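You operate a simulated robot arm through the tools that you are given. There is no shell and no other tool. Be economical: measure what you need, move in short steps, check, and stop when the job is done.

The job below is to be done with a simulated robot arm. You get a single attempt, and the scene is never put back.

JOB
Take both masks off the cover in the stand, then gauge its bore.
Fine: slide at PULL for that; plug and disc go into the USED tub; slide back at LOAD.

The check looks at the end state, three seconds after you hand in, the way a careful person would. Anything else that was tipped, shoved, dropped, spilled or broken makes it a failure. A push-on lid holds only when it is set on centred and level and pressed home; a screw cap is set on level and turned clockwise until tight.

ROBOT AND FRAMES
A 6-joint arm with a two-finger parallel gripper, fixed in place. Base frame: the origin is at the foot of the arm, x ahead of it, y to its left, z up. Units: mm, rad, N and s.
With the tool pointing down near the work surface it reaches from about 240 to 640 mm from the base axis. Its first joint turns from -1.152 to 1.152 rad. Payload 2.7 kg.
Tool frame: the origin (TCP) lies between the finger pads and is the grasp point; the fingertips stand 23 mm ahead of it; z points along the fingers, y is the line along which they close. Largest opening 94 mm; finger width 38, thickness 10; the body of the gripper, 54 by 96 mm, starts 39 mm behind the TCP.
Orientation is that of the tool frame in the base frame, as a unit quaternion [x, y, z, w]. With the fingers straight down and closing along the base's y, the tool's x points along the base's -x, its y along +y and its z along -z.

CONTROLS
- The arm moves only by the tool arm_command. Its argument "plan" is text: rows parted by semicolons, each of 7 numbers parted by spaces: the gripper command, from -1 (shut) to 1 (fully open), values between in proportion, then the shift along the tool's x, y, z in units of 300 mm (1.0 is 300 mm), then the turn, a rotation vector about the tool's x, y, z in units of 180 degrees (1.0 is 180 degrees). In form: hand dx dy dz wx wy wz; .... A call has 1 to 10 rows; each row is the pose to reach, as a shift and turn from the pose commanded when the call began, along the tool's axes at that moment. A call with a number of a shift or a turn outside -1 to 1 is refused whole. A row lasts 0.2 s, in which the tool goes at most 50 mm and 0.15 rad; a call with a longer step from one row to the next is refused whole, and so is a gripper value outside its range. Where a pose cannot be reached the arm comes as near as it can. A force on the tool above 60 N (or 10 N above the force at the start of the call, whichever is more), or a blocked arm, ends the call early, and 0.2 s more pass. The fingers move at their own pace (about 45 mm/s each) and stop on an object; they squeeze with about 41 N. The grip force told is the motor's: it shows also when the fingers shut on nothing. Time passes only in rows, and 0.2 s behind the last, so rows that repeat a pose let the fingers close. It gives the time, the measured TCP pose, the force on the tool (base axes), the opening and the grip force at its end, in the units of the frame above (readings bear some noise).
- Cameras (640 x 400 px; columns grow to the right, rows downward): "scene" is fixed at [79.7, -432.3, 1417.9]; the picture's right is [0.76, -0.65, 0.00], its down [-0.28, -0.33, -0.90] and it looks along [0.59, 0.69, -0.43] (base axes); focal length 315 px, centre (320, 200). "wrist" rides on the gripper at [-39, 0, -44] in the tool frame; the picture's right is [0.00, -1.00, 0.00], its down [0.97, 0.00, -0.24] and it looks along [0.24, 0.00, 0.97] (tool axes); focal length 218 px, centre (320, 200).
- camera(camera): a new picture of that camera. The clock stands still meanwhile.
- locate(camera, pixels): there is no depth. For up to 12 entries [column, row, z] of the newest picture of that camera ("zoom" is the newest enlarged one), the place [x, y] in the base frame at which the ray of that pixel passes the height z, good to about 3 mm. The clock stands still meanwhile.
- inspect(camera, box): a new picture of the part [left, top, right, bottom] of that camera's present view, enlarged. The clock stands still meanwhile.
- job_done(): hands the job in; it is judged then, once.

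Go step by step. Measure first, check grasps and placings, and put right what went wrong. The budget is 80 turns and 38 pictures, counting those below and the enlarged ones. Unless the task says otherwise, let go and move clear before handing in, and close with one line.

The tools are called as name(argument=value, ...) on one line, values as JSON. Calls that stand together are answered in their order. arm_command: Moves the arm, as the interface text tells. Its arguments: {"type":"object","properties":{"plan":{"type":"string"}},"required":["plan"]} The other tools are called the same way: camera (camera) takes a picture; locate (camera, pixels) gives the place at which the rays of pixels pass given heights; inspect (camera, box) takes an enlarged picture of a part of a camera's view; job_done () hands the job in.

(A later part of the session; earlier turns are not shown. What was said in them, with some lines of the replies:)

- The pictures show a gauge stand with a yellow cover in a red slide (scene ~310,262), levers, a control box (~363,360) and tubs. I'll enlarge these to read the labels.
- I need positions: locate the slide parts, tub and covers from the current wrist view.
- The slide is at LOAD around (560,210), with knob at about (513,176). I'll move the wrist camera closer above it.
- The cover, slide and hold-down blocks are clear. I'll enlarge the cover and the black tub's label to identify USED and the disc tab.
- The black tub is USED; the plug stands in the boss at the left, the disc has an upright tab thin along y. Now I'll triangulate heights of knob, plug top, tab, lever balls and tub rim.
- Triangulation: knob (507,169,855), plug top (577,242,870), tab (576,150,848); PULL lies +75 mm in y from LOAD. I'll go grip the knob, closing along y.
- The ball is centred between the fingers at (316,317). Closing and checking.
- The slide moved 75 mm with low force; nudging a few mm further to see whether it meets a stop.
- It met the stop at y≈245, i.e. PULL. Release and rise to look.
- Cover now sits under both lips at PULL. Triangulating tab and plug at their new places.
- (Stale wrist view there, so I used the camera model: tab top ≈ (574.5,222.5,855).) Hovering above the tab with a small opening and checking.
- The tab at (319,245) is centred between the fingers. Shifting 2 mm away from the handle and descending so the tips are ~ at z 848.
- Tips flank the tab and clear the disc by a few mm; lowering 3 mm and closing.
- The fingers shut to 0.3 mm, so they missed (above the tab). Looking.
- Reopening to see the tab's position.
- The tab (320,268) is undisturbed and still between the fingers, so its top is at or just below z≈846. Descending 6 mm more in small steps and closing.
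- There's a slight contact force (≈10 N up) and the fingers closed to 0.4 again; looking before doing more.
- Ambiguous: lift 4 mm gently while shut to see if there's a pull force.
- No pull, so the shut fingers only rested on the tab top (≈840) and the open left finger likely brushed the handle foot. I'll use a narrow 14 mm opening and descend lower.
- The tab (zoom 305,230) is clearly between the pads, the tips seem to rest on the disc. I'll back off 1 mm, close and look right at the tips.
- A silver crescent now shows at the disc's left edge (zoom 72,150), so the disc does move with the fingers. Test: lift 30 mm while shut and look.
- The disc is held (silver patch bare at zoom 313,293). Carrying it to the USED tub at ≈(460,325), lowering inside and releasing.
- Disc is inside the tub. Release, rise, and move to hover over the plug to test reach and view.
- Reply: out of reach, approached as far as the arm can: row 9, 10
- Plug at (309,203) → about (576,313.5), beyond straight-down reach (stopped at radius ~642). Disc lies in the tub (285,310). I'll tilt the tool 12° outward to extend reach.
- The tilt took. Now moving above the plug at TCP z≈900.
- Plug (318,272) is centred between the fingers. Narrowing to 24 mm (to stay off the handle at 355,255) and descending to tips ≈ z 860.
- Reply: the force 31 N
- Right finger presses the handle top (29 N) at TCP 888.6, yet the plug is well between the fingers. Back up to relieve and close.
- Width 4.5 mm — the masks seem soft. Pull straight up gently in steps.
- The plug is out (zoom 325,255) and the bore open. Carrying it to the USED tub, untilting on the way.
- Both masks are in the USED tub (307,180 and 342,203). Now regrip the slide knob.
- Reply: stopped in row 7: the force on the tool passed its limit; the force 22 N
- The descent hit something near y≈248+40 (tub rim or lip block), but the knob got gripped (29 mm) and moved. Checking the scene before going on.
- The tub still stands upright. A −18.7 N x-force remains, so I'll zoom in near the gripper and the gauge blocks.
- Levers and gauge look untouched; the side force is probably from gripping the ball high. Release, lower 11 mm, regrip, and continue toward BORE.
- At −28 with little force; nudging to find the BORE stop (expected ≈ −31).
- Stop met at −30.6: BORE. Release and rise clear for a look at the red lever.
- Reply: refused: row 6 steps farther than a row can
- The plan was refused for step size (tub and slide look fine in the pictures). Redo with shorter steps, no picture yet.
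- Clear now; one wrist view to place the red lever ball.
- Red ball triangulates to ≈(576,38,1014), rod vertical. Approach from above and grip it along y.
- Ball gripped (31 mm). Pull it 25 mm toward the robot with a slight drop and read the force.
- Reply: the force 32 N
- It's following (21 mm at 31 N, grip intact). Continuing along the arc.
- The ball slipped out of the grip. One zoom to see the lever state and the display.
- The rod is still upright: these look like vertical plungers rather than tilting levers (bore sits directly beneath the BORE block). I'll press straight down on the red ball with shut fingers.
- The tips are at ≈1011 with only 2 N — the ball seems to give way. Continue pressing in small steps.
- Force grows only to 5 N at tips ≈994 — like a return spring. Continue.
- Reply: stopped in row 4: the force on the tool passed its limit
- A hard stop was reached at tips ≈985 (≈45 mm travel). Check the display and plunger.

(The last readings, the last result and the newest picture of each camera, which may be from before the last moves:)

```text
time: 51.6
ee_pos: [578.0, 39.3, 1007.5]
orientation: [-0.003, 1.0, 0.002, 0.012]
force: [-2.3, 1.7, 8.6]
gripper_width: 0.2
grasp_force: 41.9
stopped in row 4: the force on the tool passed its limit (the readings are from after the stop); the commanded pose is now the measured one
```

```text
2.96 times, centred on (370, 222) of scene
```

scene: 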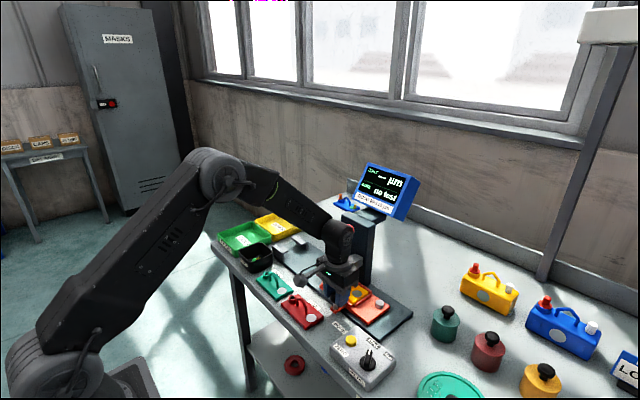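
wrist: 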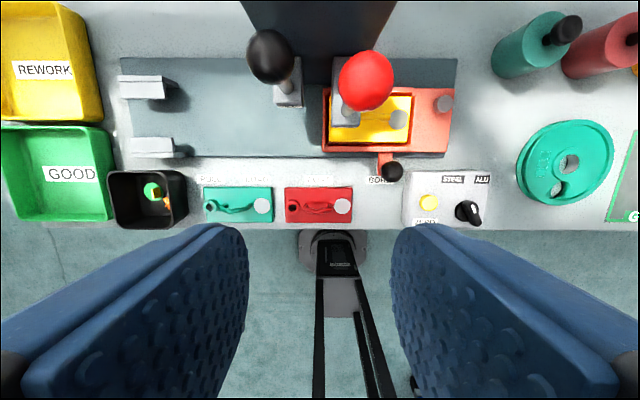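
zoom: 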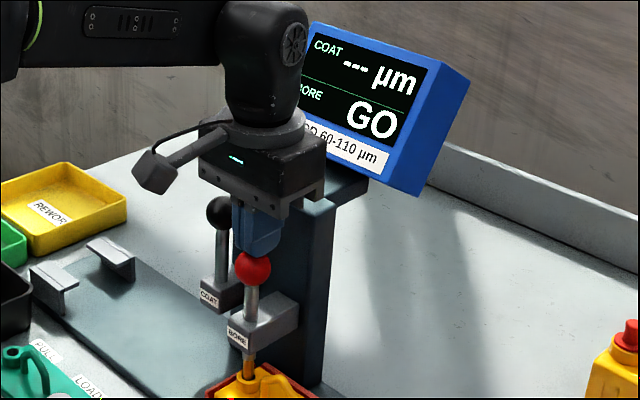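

Display reads BORE GO. Rise slowly with the plunger, then open and feel for the ball at its top position.

arm_command(plan="-1 0 0 -0.02 0 0 0; -1 0 0 -0.05 0 0 0; -1 0 0 -0.1 0 0 0; -1 0 0 -0.15 0 0 0; -1 0 0 -0.22 0 0 0; -0.02 0 0 -0.25 0 0 0; -0.02 0 0 -0.25 0 0 0; -0.02 0 0 -0.25 0 0 0")

arm_command(plan="-0.02 0.005 0 0.08 0 0 0; -0.02 0.005 0 0.15 0 0 0; -0.02 0.005 0 0.205 0 0 0; -0.02 0.005 0 0.205 0 0 0; -1 0.005 0 0.205 0 0 0; -1 0.005 0 0.205 0 0 0; -1 0.005 0 0.205 0 0 0")

```text
time: 53.4
ee_pos: [576.5, 39.5, 1081.2]
orientation: [-0.002, 1.0, 0.003, 0.009]
force: [0.4, 0.2, -0.2]
gripper_width: 45.9
grasp_force: 0.1
```

```text
time: 55.0
ee_pos: [576.5, 39.8, 1019.2]
orientation: [-0.003, 1.0, 0.003, 0.01]
force: [-0.6, 3.3, -1.6]
gripper_width: 31.0
grasp_force: 44.5
```

Ball is up at its top (31 mm), so the gauge is withdrawn. Release, rise, and move over the slide knob.

arm_command(plan="-0.02 0 0 0 0 0 0; -0.02 0 0 0 0 0 0; -0.02 0 0 -0.1 0 0 0; -0.02 0 0 -0.19 0 0 0; -0.02 0.11 -0.05 -0.19 0 0 0; -0.02 0.2 -0.15 -0.19 0 0 0; -0.02 0.227 -0.228 -0.12 0 0 0; -0.02 0.227 -0.228 0 0 0 0; -0.02 0.227 -0.228 0.14 0 0 0; -0.02 0.227 -0.228 0.25 0 0 0")

```text
time: 57.2
ee_pos: [510.2, -29.3, 942.7]
orientation: [-0.002, 1.0, 0.002, 0.011]
force: [-1.0, -1.0, 0.0]
gripper_width: 46.2
grasp_force: 0.0
```

Good position; descend to the knob and close.

arm_command(plan="-0.02 0.008 0.002 0.08 0 0.007 0; -0.02 0.008 0.002 0.16 0 0.007 0; -0.02 0.01 0.002 0.22 0 0.007 0; -0.02 0.011 0.002 0.27 0 0.007 0; -0.02 0.011 0.002 0.27 0 0.007 0; -1 0.011 0.002 0.27 0 0.007 0; -1 0.011 0.002 0.27 0 0.007 0; -1 0.011 0.002 0.27 0 0.007 0")

```text
time: 59.0
ee_pos: [509.0, -29.9, 860.9]
orientation: [-0.003, 1.0, 0.003, -0.001]
force: [1.0, -3.8, -3.5]
gripper_width: 29.6
grasp_force: 44.3
```

Knob held. Slide back to LOAD (y≈169).

arm_command(plan="-1 0 0.08 0 0 0 0; -1 0 0.16 0 0 0 0; -1 0 0.24 0 0 0 0; -1 0 0.32 0 0 0 0; -1 0 0.4 0 0 0 0; -1 0 0.48 0 0 0 0; -1 0 0.56 0 0 0 0; -1 0 0.63 0 0 0 0; -1 0 0.664 0 0 0 0; -1 0 0.664 0 0 0 0")

```text
time: 61.2
ee_pos: [508.3, 170.4, 861.7]
orientation: [-0.002, 1.0, 0.002, 0.0]
force: [20.8, -1.6, -25.8]
gripper_width: 29.5
grasp_force: 44.5
```

At y≈170 but with an odd force reading; hold a moment and reread.

arm_command(plan="-1 0 -0.001 0 0 0 0; -1 0 -0.001 0 0 0 0")

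```text
time: 61.8
ee_pos: [508.7, 171.9, 861.1]
orientation: [-0.002, 1.0, 0.003, 0.0]
force: [25.1, -0.5, -29.6]
gripper_width: 29.1
grasp_force: 44.2
```

Seems a strain in the grip on the ball; release and read again.

arm_command(plan="-0.02 0 0 0 0 0 0; -0.02 0 0 0 0 0 0; -0.02 0 0 0 0 0 0")

```text
time: 62.6
ee_pos: [507.1, 170.7, 862.7]
orientation: [-0.003, 1.0, 0.004, -0.001]
force: [0.3, 0.4, -0.1]
gripper_width: 46.2
grasp_force: 0.0
```

Strain gone. Rise clear and use the last picture from overhead to check slide position, cover and tub.

arm_command(plan="-0.02 0 0 -0.1 0 0 0; -0.02 0 0 -0.22 0 0 0; -0.02 0 0 -0.35 0 0 0; -0.02 0.03 0.03 -0.48 0 0 0; -0.02 0.06 0.06 -0.6 0 0 0; -0.02 0.08 0.09 -0.65 0 0 0; -0.02 0.08 0.09 -0.65 0 0 0")

camera(camera="wrist")

locate(camera="wrist", pixels=[[320, 200, 800]])

```text
time: 64.2
ee_pos: [483.9, 196.9, 1057.9]
orientation: [-0.002, 1.0, 0.003, 0.0]
force: [0.3, -0.5, 0.0]
gripper_width: 46.2
grasp_force: 0.0
```

```text
0 pictures are left
```

wrist: 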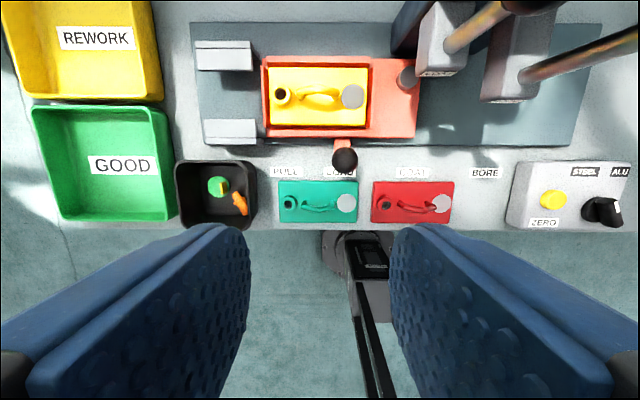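

```text
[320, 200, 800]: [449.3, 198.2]
```

The last view matches the start layout: slide at LOAD (knob 345,159), cover seated with no masks, and plug and disc in the USED tub (219,187 and 239,203). Earlier the display read BORE GO. Handing in.

job_done()

```text
The job is handed in.
```

Both masks are off the cover and lying in the USED tub, the bore gauged GO, and the slide is back at LOAD; one descent to the knob at PULL tripped the force limit on something near the tub and lip block, but the tub stayed upright and nothing looks out of place in later pictures.
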